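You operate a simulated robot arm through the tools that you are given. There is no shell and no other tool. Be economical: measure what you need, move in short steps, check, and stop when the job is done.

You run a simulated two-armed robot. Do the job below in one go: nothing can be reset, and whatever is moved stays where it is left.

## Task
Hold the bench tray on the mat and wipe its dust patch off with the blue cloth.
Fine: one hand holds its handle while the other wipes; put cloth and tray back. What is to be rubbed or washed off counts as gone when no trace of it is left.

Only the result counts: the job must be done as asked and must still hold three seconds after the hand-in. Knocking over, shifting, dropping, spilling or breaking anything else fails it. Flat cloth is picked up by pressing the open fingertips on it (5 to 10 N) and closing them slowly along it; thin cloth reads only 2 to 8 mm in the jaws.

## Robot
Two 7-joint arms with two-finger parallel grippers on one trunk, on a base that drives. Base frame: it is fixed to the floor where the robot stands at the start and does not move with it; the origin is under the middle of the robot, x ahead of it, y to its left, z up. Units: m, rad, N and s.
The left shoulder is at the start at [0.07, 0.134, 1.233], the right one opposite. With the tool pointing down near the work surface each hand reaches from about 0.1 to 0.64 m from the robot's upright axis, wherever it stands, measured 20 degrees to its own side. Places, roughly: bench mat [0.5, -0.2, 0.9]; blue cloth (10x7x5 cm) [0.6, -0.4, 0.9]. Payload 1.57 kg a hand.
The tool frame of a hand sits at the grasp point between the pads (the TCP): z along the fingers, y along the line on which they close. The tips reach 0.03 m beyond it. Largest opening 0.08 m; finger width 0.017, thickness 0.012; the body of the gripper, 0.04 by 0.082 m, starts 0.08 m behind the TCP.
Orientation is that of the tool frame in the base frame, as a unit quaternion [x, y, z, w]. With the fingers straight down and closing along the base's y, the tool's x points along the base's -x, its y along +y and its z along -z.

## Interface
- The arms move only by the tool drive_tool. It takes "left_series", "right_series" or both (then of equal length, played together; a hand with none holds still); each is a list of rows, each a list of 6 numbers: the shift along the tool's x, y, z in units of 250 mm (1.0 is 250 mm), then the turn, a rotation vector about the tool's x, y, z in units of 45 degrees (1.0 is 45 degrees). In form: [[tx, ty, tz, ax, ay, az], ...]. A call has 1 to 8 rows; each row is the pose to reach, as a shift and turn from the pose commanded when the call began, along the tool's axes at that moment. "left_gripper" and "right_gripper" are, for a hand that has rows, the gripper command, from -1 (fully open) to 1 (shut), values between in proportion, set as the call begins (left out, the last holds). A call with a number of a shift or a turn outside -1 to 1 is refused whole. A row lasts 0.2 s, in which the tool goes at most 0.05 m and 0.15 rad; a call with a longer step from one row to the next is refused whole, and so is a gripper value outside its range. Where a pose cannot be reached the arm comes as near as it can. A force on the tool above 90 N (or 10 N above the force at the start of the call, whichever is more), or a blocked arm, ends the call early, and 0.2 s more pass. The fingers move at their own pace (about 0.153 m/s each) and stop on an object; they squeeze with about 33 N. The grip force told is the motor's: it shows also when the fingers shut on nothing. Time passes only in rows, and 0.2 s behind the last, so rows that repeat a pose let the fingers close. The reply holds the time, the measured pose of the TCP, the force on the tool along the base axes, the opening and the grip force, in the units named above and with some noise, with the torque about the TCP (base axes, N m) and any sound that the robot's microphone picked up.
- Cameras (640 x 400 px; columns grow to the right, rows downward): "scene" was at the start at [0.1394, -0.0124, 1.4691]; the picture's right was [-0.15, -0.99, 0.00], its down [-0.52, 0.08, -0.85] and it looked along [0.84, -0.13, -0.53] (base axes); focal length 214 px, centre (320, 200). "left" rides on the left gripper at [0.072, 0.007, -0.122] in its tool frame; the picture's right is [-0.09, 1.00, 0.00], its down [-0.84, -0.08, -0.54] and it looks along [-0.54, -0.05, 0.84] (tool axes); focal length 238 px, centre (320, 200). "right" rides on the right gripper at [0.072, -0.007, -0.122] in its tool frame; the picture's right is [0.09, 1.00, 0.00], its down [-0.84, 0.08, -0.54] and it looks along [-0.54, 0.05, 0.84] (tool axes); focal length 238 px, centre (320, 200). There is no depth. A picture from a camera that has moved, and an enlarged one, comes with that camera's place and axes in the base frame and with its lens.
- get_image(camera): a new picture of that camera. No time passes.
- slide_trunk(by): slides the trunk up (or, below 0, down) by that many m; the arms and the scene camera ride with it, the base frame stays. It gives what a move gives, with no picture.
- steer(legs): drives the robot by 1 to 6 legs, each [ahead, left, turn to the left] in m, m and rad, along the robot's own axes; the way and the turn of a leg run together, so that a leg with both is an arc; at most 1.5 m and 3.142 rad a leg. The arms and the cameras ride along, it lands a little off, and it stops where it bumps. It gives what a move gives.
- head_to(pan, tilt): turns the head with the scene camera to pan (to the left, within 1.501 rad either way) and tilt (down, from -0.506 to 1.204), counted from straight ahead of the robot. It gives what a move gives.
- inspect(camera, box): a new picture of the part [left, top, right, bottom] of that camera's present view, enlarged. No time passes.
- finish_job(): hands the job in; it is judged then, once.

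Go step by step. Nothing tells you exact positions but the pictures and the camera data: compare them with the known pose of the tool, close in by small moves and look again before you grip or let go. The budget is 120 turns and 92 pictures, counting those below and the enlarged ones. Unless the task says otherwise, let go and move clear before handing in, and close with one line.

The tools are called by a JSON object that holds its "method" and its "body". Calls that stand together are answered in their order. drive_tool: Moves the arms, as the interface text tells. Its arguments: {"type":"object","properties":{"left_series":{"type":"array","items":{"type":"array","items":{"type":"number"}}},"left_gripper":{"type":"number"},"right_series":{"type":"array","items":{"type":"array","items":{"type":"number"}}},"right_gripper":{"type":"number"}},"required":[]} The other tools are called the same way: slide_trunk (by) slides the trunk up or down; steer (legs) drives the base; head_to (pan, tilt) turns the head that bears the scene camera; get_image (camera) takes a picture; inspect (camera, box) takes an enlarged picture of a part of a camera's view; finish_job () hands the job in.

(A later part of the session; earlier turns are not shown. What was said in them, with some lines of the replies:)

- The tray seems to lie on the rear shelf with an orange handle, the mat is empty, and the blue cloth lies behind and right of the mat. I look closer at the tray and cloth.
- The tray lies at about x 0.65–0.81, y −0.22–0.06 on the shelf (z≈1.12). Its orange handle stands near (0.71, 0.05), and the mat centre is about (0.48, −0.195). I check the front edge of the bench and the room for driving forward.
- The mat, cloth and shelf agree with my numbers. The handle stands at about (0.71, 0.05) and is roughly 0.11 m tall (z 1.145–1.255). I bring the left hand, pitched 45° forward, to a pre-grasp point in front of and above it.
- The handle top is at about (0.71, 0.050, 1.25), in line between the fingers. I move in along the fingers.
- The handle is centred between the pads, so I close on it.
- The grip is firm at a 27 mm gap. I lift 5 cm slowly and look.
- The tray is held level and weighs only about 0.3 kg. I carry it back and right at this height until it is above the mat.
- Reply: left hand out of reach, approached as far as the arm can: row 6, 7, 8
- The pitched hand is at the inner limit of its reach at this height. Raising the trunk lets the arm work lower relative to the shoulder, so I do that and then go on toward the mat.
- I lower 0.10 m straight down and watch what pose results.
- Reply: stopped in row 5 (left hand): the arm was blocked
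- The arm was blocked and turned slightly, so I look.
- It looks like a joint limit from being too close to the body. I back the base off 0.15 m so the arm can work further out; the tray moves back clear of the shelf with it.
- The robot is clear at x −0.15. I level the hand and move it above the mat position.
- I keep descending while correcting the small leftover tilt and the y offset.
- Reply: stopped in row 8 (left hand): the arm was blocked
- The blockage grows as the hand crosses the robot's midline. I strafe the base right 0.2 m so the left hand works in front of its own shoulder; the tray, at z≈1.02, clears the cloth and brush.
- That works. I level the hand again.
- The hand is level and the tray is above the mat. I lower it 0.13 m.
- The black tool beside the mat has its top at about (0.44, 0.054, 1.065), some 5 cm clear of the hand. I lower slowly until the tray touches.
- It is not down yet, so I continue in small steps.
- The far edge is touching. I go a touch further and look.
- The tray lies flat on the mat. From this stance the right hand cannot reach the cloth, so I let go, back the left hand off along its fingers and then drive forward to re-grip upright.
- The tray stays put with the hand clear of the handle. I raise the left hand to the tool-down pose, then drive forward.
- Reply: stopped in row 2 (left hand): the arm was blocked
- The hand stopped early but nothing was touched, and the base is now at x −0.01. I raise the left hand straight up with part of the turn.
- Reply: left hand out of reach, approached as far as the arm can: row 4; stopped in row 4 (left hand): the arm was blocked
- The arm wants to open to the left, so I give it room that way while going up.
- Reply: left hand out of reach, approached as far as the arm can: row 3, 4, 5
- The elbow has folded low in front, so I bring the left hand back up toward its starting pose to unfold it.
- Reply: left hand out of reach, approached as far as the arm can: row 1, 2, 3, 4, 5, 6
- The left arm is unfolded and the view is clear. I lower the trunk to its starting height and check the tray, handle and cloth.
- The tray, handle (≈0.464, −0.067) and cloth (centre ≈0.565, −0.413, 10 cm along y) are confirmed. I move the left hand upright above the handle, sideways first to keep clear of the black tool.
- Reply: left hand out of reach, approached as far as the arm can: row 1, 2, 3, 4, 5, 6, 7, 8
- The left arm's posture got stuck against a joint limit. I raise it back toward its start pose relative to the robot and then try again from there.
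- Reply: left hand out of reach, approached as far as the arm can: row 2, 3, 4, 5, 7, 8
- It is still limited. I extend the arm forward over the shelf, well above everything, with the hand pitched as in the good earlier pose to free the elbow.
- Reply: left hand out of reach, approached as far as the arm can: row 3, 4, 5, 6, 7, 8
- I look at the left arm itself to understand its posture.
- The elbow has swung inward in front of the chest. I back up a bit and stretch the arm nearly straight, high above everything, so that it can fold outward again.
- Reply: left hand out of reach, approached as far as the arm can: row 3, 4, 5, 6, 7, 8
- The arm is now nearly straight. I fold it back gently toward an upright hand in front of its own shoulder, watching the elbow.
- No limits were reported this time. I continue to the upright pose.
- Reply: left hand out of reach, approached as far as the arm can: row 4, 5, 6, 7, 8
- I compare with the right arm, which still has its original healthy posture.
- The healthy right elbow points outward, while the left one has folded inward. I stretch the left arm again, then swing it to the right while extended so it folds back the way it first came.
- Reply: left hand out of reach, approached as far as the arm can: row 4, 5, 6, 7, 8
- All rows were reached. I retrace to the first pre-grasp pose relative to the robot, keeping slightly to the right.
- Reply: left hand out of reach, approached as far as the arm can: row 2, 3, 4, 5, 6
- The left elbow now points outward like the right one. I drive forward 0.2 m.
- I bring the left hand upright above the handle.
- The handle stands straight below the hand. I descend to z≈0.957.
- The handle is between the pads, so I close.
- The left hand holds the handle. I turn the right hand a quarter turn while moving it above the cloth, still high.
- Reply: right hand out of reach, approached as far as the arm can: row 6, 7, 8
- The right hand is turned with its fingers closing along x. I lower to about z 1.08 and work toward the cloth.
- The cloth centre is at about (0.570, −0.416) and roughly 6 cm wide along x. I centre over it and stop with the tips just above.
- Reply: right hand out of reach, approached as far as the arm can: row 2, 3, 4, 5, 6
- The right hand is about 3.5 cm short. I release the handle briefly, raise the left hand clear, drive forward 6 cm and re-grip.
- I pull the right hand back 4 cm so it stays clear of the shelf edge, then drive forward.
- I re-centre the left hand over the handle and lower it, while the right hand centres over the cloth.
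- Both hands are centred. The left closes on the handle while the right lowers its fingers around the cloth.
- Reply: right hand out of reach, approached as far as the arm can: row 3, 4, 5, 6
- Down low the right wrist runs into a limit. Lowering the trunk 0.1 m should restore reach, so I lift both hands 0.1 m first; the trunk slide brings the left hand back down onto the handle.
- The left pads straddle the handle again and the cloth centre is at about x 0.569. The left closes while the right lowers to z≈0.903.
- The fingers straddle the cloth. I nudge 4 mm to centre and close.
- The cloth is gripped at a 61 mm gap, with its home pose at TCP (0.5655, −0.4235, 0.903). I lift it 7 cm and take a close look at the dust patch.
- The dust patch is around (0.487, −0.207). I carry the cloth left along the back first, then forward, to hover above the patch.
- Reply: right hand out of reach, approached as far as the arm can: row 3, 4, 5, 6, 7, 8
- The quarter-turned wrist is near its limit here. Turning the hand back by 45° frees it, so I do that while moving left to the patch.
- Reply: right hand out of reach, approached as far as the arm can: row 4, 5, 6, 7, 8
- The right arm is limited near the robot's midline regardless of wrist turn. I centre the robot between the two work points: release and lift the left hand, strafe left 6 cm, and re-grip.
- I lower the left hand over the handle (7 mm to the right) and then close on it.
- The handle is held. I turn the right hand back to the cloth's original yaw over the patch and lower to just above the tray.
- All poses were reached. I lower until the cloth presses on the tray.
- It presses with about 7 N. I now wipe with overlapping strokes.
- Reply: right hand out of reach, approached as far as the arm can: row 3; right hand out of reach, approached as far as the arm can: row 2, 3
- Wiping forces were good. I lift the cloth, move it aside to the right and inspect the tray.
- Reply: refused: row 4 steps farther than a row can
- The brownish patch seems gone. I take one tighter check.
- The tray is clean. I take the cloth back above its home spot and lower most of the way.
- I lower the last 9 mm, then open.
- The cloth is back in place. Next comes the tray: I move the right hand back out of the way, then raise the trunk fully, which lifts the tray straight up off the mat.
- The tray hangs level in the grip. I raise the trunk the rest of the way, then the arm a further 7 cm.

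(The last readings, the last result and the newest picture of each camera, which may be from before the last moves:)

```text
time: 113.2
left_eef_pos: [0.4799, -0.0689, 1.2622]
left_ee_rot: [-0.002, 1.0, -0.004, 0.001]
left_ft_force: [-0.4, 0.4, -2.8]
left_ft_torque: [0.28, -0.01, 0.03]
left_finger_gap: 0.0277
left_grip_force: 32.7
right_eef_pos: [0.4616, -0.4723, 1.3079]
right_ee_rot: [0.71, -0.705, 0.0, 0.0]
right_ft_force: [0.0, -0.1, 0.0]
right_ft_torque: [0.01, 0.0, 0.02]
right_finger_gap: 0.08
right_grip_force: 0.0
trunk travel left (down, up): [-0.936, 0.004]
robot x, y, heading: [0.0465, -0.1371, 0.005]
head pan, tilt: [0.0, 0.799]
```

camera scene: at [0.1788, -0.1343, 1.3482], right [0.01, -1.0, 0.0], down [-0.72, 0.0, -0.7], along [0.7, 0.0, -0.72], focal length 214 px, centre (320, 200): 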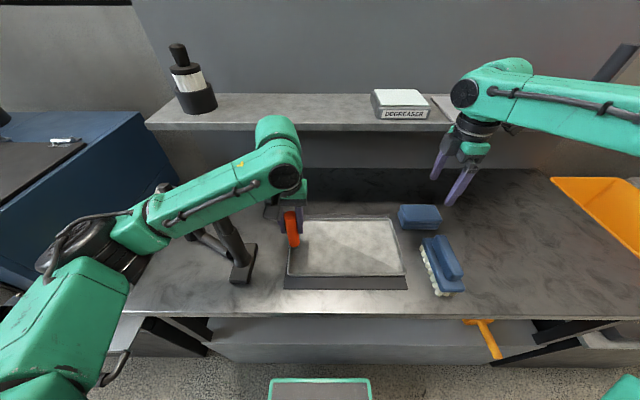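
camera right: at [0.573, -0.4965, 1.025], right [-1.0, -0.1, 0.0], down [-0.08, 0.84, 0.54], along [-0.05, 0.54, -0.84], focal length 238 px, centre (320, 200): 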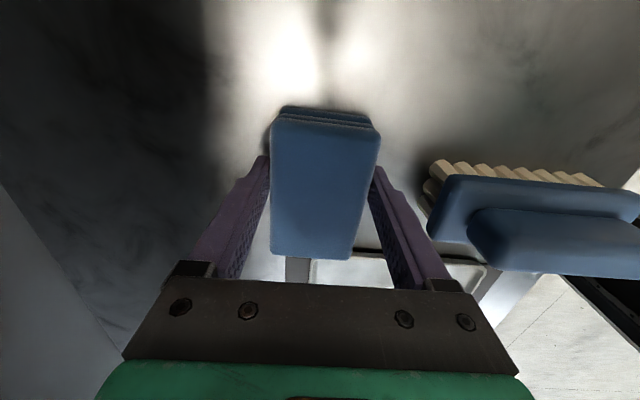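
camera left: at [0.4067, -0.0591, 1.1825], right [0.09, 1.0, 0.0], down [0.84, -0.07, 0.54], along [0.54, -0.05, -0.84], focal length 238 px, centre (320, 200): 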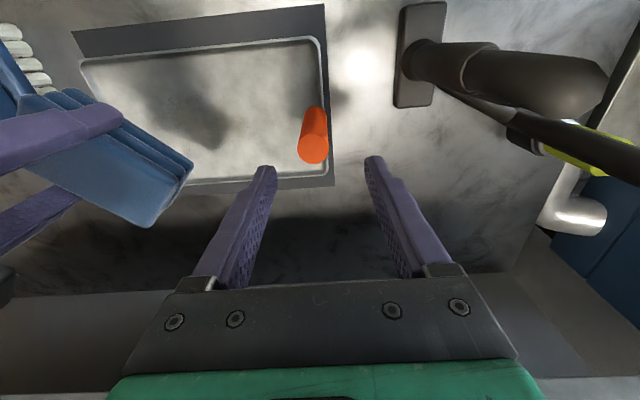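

I shift left 11.7 cm first, then forward 8 cm with the arm, all above the shelf contents.

{"method": "drive_tool", "body": {"left_series": [[0, 0.07, 0, 0, 0, 0], [0, 0.17, 0, 0, 0, 0], [0, 0.28, 0, 0, 0, 0], [0, 0.38, 0, 0, 0, 0], [-0.06, 0.45, 0, 0, 0, 0], [-0.15, 0.472, 0, 0, 0, 0], [-0.25, 0.472, 0, 0, 0, 0], [-0.32, 0.472, 0, 0, 0, 0]]}}

{"method": "head_to", "body": {"pan": 0.0, "tilt": 1.2}}

{"method": "get_image", "body": {"camera": "scene"}}

```text
time: 115.0
left_eef_pos: [0.5597, 0.052, 1.2614]
left_ee_rot: [-0.002, 1.0, -0.002, 0.001]
left_ft_force: [0.2, 0.1, -2.6]
left_ft_torque: [0.29, -0.01, 0.0]
left_finger_gap: 0.0276
left_grip_force: 33.2
right_eef_pos: [0.4629, -0.4713, 1.3085]
right_ee_rot: [0.709, -0.705, 0.0, 0.001]
right_ft_force: [0.2, -0.9, 0.2]
right_ft_torque: [0.0, 0.0, 0.02]
right_finger_gap: 0.08
right_grip_force: 0.2
trunk travel left (down, up): [-0.936, 0.004]
robot x, y, heading: [0.051, -0.1363, 0.007]
head pan, tilt: [0.0, 0.799]
```

```text
time: 115.9
left_eef_pos: [0.5591, 0.0525, 1.2611]
left_ee_rot: [-0.003, 1.0, -0.003, 0.001]
left_ft_force: [-0.7, -0.1, -3.0]
left_ft_torque: [0.29, 0.02, -0.01]
left_finger_gap: 0.0278
left_grip_force: 33.0
right_eef_pos: [0.462, -0.4731, 1.308]
right_ee_rot: [0.71, -0.704, 0.0, 0.001]
right_ft_force: [1.0, 0.1, 0.5]
right_ft_torque: [-0.03, 0.0, 0.05]
right_finger_gap: 0.08
right_grip_force: 0.0
trunk travel left (down, up): [-0.936, 0.004]
robot x, y, heading: [0.048, -0.1357, 0.002]
head pan, tilt: [0.0, 1.201]
```

```text
14 pictures are left
camera scene: at [0.155, -0.1343, 1.5505], right [0.01, -1.0, 0.0], down [-0.93, -0.01, -0.36], along [0.36, 0.0, -0.93], focal length 214 px, centre (320, 200)
```

scene: 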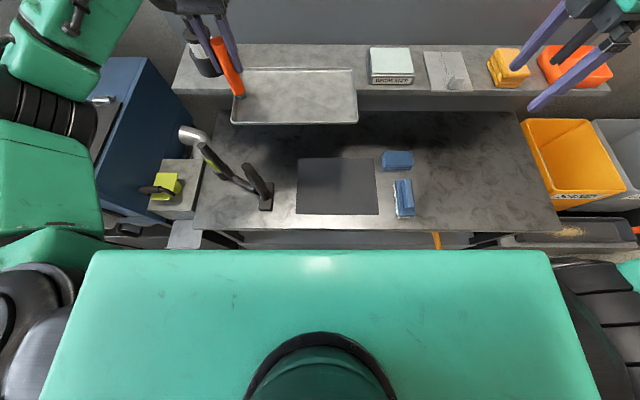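

There is about 17 cm between chest and bench. I drive forward 12 cm with the tray held high.

{"method": "steer", "body": {"legs": [[0.12, 0, 0]]}}

```text
time: 117.0
left_eef_pos: [0.6355, 0.0498, 1.2598]
left_ee_rot: [0.001, 1.0, -0.002, -0.001]
left_ft_force: [0.8, -0.1, -3.4]
left_ft_torque: [0.25, 0.05, 0.01]
left_finger_gap: 0.0276
left_grip_force: 33.1
right_eef_pos: [0.5326, -0.4735, 1.3071]
right_ee_rot: [0.708, -0.707, -0.001, 0.001]
right_ft_force: [0.6, 0.8, -0.2]
right_ft_torque: [-0.01, 0.03, 0.0]
right_finger_gap: 0.08
right_grip_force: 0.0
trunk travel left (down, up): [-0.936, 0.004]
robot x, y, heading: [0.114, -0.1355, -0.001]
head pan, tilt: [0.0, 1.201]
stopped in leg 1: the robot was blocked; the commanded pose is now the measured one
```

The base touched the bench at x 0.114, so I ease back 1 cm and reach the rest with the arm.

{"method": "steer", "body": {"legs": [[-0.01, 0, 0]]}}

{"method": "drive_tool", "body": {"left_series": [[-0.05, 0, 0, 0, 0, 0], [-0.12, 0, 0, 0, 0, 0], [-0.19, 0, 0, 0, 0, 0], [-0.26, 0, 0, 0, 0, 0], [-0.33, 0, 0, 0, 0, 0], [-0.38, 0, 0, 0, 0, 0], [-0.404, 0, 0, 0, 0, 0]]}}

```text
time: 117.8
left_eef_pos: [0.6263, 0.0498, 1.2589]
left_ee_rot: [0.0, 1.0, -0.002, -0.002]
left_ft_force: [0.3, 0.6, -2.9]
left_ft_torque: [0.28, 0.02, 0.01]
left_finger_gap: 0.0274
left_grip_force: 33.1
right_eef_pos: [0.5252, -0.4723, 1.3072]
right_ee_rot: [0.707, -0.707, -0.002, 0.002]
right_ft_force: [0.8, 0.0, -0.4]
right_ft_torque: [0.01, 0.04, 0.0]
right_finger_gap: 0.0801
right_grip_force: 0.1
trunk travel left (down, up): [-0.936, 0.004]
robot x, y, heading: [0.1099, -0.1333, 0.002]
head pan, tilt: [0.0, 1.201]
```

```text
time: 119.4
left_eef_pos: [0.717, 0.0496, 1.2626]
left_ee_rot: [0.001, 1.0, -0.003, 0.002]
left_ft_force: [-0.4, -0.1, -2.7]
left_ft_torque: [0.24, -0.02, 0.02]
left_finger_gap: 0.0274
left_grip_force: 33.0
left hand out of reach, approached as far as the arm can: row 7
right_eef_pos: [0.5207, -0.474, 1.3087]
right_ee_rot: [-0.707, 0.707, 0.001, -0.002]
right_ft_force: [-0.4, 0.3, -0.6]
right_ft_torque: [-0.01, -0.03, -0.01]
right_finger_gap: 0.0799
right_grip_force: 0.0
trunk travel left (down, up): [-0.936, 0.004]
robot x, y, heading: [0.1127, -0.1378, -0.001]
head pan, tilt: [0.0, 1.201]
```

It is within 1 cm. I check the view before lowering.

{"method": "head_to", "body": {"pan": 0.15, "tilt": 0.6}}

{"method": "get_image", "body": {"camera": "scene"}}

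{"method": "get_image", "body": {"camera": "left"}}

```text
time: 120.4
left_eef_pos: [0.7167, 0.0496, 1.2624]
left_ee_rot: [0.0, 1.0, -0.003, 0.001]
left_ft_force: [-1.0, -0.7, -2.9]
left_ft_torque: [0.27, -0.02, -0.02]
left_finger_gap: 0.0278
left_grip_force: 32.5
right_eef_pos: [0.5216, -0.4735, 1.308]
right_ee_rot: [0.707, -0.707, 0.0, 0.0]
right_ft_force: [0.2, 0.9, -1.0]
right_ft_torque: [0.01, 0.01, -0.01]
right_finger_gap: 0.0803
right_grip_force: 0.1
trunk travel left (down, up): [-0.936, 0.004]
robot x, y, heading: [0.1067, -0.1306, 0.001]
head pan, tilt: [0.15, 0.6]
```

```text
13 pictures are left
camera scene: at [0.2478, -0.1198, 1.5949], right [0.15, -0.99, 0.0], down [-0.56, -0.08, -0.82], along [0.81, 0.12, -0.57], focal length 214 px, centre (320, 200)
```

scene: 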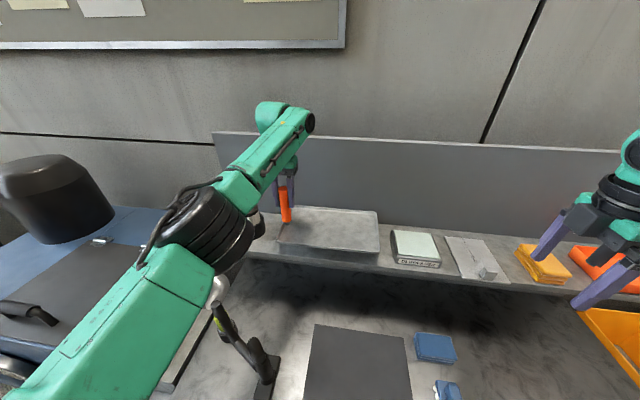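

```text
12 pictures are left
camera left: at [0.6457, 0.0562, 1.3838], right [0.09, 1.0, -0.01], down [0.84, -0.08, 0.54], along [0.54, -0.06, -0.84], focal length 238 px, centre (320, 200)
```

left: 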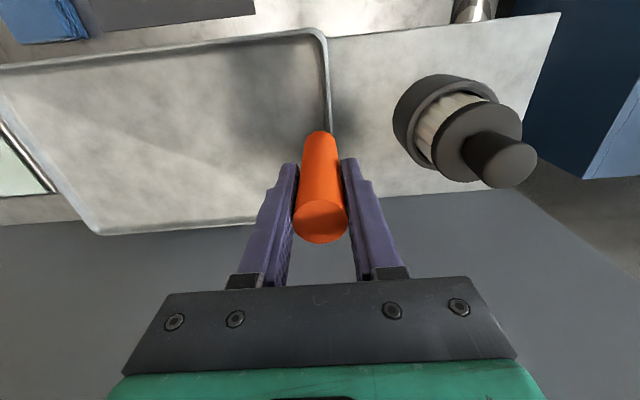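

The tray is between the canister and the degreaser with clearance on both sides. I lower it gently, nudging forward.

{"method": "drive_tool", "body": {"left_series": [[-0.01, 0, 0.03, 0, 0, 0], [-0.02, 0, 0.06, 0, 0, 0], [-0.03, 0, 0.09, 0, 0, 0], [-0.036, 0, 0.12, 0, 0, 0], [-0.036, 0, 0.14, 0, 0, 0]]}}

```text
time: 121.6
left_eef_pos: [0.7229, 0.0498, 1.2258]
left_ee_rot: [0.001, 1.0, -0.004, 0.001]
left_ft_force: [1.0, -0.6, -3.1]
left_ft_torque: [0.24, 0.02, -0.01]
left_finger_gap: 0.0276
left_grip_force: 33.2
left hand out of reach, approached as far as the arm can: row 4, 5
right_eef_pos: [0.5204, -0.4721, 1.3074]
right_ee_rot: [0.707, -0.707, 0.0, 0.0]
right_ft_force: [-1.1, -0.5, -0.1]
right_ft_torque: [0.01, -0.03, -0.05]
right_finger_gap: 0.0799
right_grip_force: 0.1
trunk travel left (down, up): [-0.936, 0.004]
robot x, y, heading: [0.1116, -0.1327, 0.001]
head pan, tilt: [0.15, 0.6]
```

{"method": "drive_tool", "body": {"left_series": [[0, 0, 0.01, 0, 0, 0], [0, 0, 0.018, 0, 0, 0], [0, 0, 0.024, 0, 0, 0], [0, 0, 0.028, 0, 0, 0]]}}

```text
time: 122.6
left_eef_pos: [0.7224, 0.0495, 1.2192]
left_ee_rot: [0.001, 1.0, -0.002, 0.0]
left_ft_force: [0.6, -0.4, -3.5]
left_ft_torque: [0.25, -0.02, -0.01]
left_finger_gap: 0.0273
left_grip_force: 33.3
right_eef_pos: [0.52, -0.4732, 1.3082]
right_ee_rot: [-0.707, 0.707, 0.001, 0.0]
right_ft_force: [-0.1, 0.2, 1.0]
right_ft_torque: [-0.01, 0.06, 0.01]
right_finger_gap: 0.0799
right_grip_force: 0.0
trunk travel left (down, up): [-0.936, 0.004]
robot x, y, heading: [0.1082, -0.1332, -0.002]
head pan, tilt: [0.15, 0.6]
```

Still hanging free, so I lower further in millimetre steps.

{"method": "drive_tool", "body": {"left_series": [[0, 0, 0.006, 0, 0, 0], [0, 0, 0.012, 0, 0, 0], [0, 0, 0.016, 0, 0, 0]]}}

```text
time: 123.4
left_eef_pos: [0.722, 0.0496, 1.2159]
left_ee_rot: [0.001, 1.0, -0.003, 0.001]
left_ft_force: [0.9, 0.3, -1.9]
left_ft_torque: [0.28, -0.1, 0.01]
left_finger_gap: 0.0276
left_grip_force: 32.8
right_eef_pos: [0.5211, -0.4725, 1.308]
right_ee_rot: [-0.707, 0.707, 0.0, -0.001]
right_ft_force: [0.3, -0.2, 0.2]
right_ft_torque: [0.01, 0.04, 0.0]
right_finger_gap: 0.0799
right_grip_force: 0.1
trunk travel left (down, up): [-0.936, 0.004]
robot x, y, heading: [0.1075, -0.134, 0.004]
head pan, tilt: [0.15, 0.6]
```

{"method": "drive_tool", "body": {"left_series": [[0, 0, 0.006, 0, 0, 0], [0, 0, 0.01, 0, 0, 0], [0, 0, 0.01, 0, 0, 0]]}}

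{"method": "inspect", "body": {"camera": "scene", "box": [240, 160, 420, 280]}}

```text
time: 124.2
left_eef_pos: [0.7215, 0.0496, 1.2167]
left_ee_rot: [0.0, 1.0, -0.002, 0.004]
left_ft_force: [9.8, 1.4, 23.1]
left_ft_torque: [0.52, 0.95, -0.09]
left_finger_gap: 0.0274
left_grip_force: 33.1
right_eef_pos: [0.5198, -0.4749, 1.3099]
right_ee_rot: [0.707, -0.707, 0.0, 0.0]
right_ft_force: [0.8, 0.7, 0.6]
right_ft_torque: [0.02, -0.04, -0.01]
right_finger_gap: 0.0798
right_grip_force: 0.0
trunk travel left (down, up): [-0.936, 0.004]
robot x, y, heading: [0.1092, -0.1316, -0.002]
head pan, tilt: [0.15, 0.6]
```

```text
3.33 times, centred on (330, 220) of scene
camera zoom: at [0.2459, -0.1213, 1.5955], right [0.15, -0.99, 0.0], down [-0.56, -0.08, -0.83], along [0.82, 0.12, -0.56], focal length 715 px, centre (287, 133)
```

zoom: 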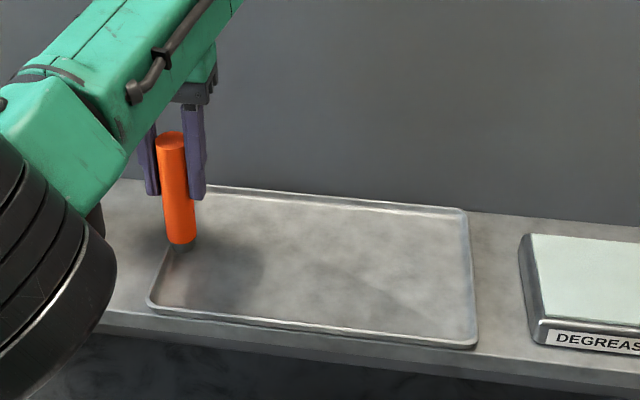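

The tray sits flat on the shelf. Its front corners at about (0.65, 0.06) and (0.65, −0.22) match the original place. I relax the push and open.

{"method": "drive_tool", "body": {"left_series": [[0, 0, -0.006, 0, 0, 0], [0, 0, -0.01, 0, 0, 0]]}}

{"method": "drive_tool", "body": {"left_series": [[0, 0, 0, 0, 0, 0], [0, 0, 0, 0, 0, 0], [0, 0, 0, 0, 0, 0]], "left_gripper": -0.5}}

{"method": "drive_tool", "body": {"left_series": [[0, 0, -0.08, 0, 0, 0], [0, 0, -0.18, 0, 0, 0], [0, 0, -0.28, 0, 0, 0], [0, 0, -0.38, 0, 0, 0], [0.05, 0, -0.46, 0, 0, 0]]}}

{"method": "get_image", "body": {"camera": "scene"}}

{"method": "get_image", "body": {"camera": "left"}}

```text
time: 124.8
left_eef_pos: [0.721, 0.0487, 1.2171]
left_ee_rot: [0.0, 1.0, -0.004, 0.001]
left_ft_force: [4.9, -0.6, 10.2]
left_ft_torque: [0.45, -1.42, -0.07]
left_finger_gap: 0.0277
left_grip_force: 32.8
right_eef_pos: [0.5194, -0.4739, 1.308]
right_ee_rot: [-0.707, 0.707, 0.0, 0.0]
right_ft_force: [0.2, -0.2, 0.3]
right_ft_torque: [0.03, 0.0, -0.02]
right_finger_gap: 0.0799
right_grip_force: 0.0
trunk travel left (down, up): [-0.936, 0.004]
robot x, y, heading: [0.1073, -0.1363, 0.002]
head pan, tilt: [0.15, 0.6]
```

```text
time: 125.6
left_eef_pos: [0.7214, 0.0505, 1.2157]
left_ee_rot: [0.001, 1.0, -0.003, 0.001]
left_ft_force: [0.5, 0.3, -0.4]
left_ft_torque: [0.01, 0.0, -0.01]
left_finger_gap: 0.0599
left_grip_force: 0.1
right_eef_pos: [0.5197, -0.4734, 1.3086]
right_ee_rot: [0.707, -0.707, -0.001, 0.001]
right_ft_force: [-0.1, 0.4, 0.0]
right_ft_torque: [0.03, -0.01, 0.05]
right_finger_gap: 0.0801
right_grip_force: 0.2
trunk travel left (down, up): [-0.936, 0.004]
robot x, y, heading: [0.1109, -0.1331, 0.001]
head pan, tilt: [0.15, 0.6]
```

```text
time: 126.8
left_eef_pos: [0.6988, 0.0513, 1.3279]
left_ee_rot: [0.0, 1.0, -0.002, 0.002]
left_ft_force: [0.2, 0.0, -0.6]
left_ft_torque: [-0.01, 0.01, 0.0]
left_finger_gap: 0.0601
left_grip_force: 0.1
left hand out of reach, approached as far as the arm can: row 2, 3, 4, 5
right_eef_pos: [0.5181, -0.4728, 1.3103]
right_ee_rot: [0.707, -0.707, 0.0, 0.0]
right_ft_force: [-0.1, 0.3, -1.3]
right_ft_torque: [0.01, 0.03, 0.01]
right_finger_gap: 0.0803
right_grip_force: 0.1
trunk travel left (down, up): [-0.936, 0.004]
robot x, y, heading: [0.1089, -0.1342, 0.001]
head pan, tilt: [0.15, 0.6]
```

```text
10 pictures are left
camera scene: at [0.2461, -0.1201, 1.5951], right [0.15, -0.99, 0.0], down [-0.56, -0.08, -0.83], along [0.82, 0.12, -0.56], focal length 214 px, centre (320, 200)
```

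scene: 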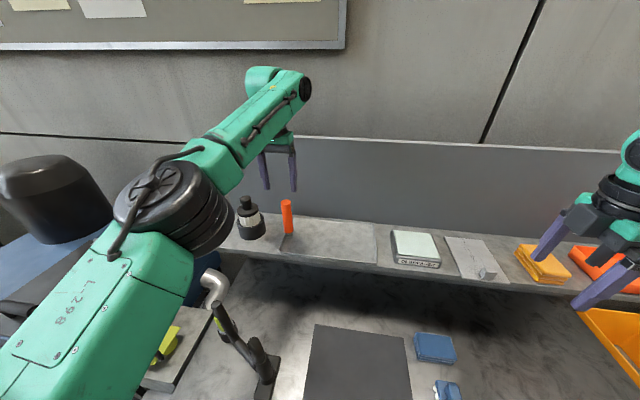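

```text
9 pictures are left
camera left: at [0.6273, 0.0576, 1.45], right [0.09, 1.0, 0.0], down [0.84, -0.08, 0.54], along [0.54, -0.05, -0.84], focal length 238 px, centre (320, 200)
```

left: 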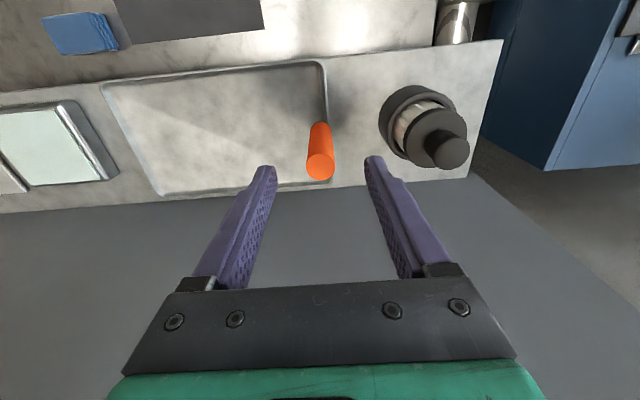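

The tray stands upright and clean on the shelf. I back the robot away and take a last look.

{"method": "steer", "body": {"legs": [[-0.2, 0, 0]]}}

{"method": "head_to", "body": {"pan": -0.05, "tilt": 0.7}}

{"method": "get_image", "body": {"camera": "scene"}}

{"method": "inspect", "body": {"camera": "left", "box": [60, 100, 420, 300]}}

```text
time: 128.4
left_eef_pos: [0.5028, 0.0515, 1.3257]
left_ee_rot: [0.003, 1.0, -0.003, -0.001]
left_ft_force: [0.1, 0.6, -0.5]
left_ft_torque: [0.01, 0.07, -0.01]
left_finger_gap: 0.06
left_grip_force: 0.1
right_eef_pos: [0.3235, -0.473, 1.3066]
right_ee_rot: [-0.706, 0.708, 0.002, -0.002]
right_ft_force: [0.1, -0.5, -0.2]
right_ft_torque: [0.03, 0.06, -0.02]
right_finger_gap: 0.08
right_grip_force: 0.1
trunk travel left (down, up): [-0.936, 0.004]
robot x, y, heading: [-0.0944, -0.1328, 0.003]
head pan, tilt: [0.15, 0.6]
```

```text
time: 129.1
left_eef_pos: [0.4997, 0.0496, 1.3277]
left_ee_rot: [0.002, 1.0, -0.002, 0.001]
left_ft_force: [0.1, 0.9, -0.1]
left_ft_torque: [0.02, -0.02, -0.01]
left_finger_gap: 0.06
left_grip_force: 0.1
right_eef_pos: [0.3187, -0.4735, 1.3074]
right_ee_rot: [-0.707, 0.708, 0.0, -0.001]
right_ft_force: [-0.8, -1.2, -0.5]
right_ft_torque: [0.03, 0.02, 0.01]
right_finger_gap: 0.0804
right_grip_force: 0.0
trunk travel left (down, up): [-0.936, 0.004]
robot x, y, heading: [-0.0944, -0.1319, -0.001]
head pan, tilt: [-0.051, 0.7]
```

```text
8 pictures are left
camera scene: at [0.0443, -0.1375, 1.5863], right [-0.05, -1.0, 0.0], down [-0.64, 0.03, -0.76], along [0.76, -0.04, -0.64], focal length 214 px, centre (320, 200)
```

scene: 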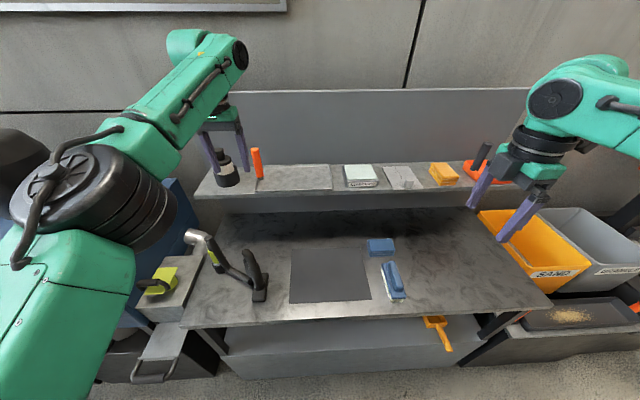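

```text
1.78 times, centred on (240, 200) of left
camera zoom: at [0.4282, 0.0572, 1.4489], right [0.09, 1.0, -0.01], down [0.84, -0.08, 0.54], along [0.54, -0.06, -0.84], focal length 424 px, centre (462, 200)
```

zoom: 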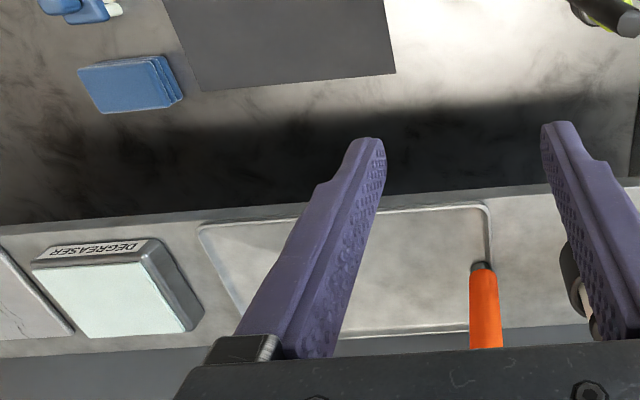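

The tray is back on the shelf with no dust visible, the cloth is in its place beside the brush, nothing else looks moved, and both hands are clear. I hand in.

{"method": "finish_job", "body": {}}

```text
The job is handed in.
```

I wiped the tray's dust patch off with the blue cloth while the left hand held its handle on the mat. No trace showed in a close-up. The cloth and the tray are back in their places to within about a centimetre. While returning the tray, the robot's base bumped the bench lightly once; nothing looked moved afterwards.
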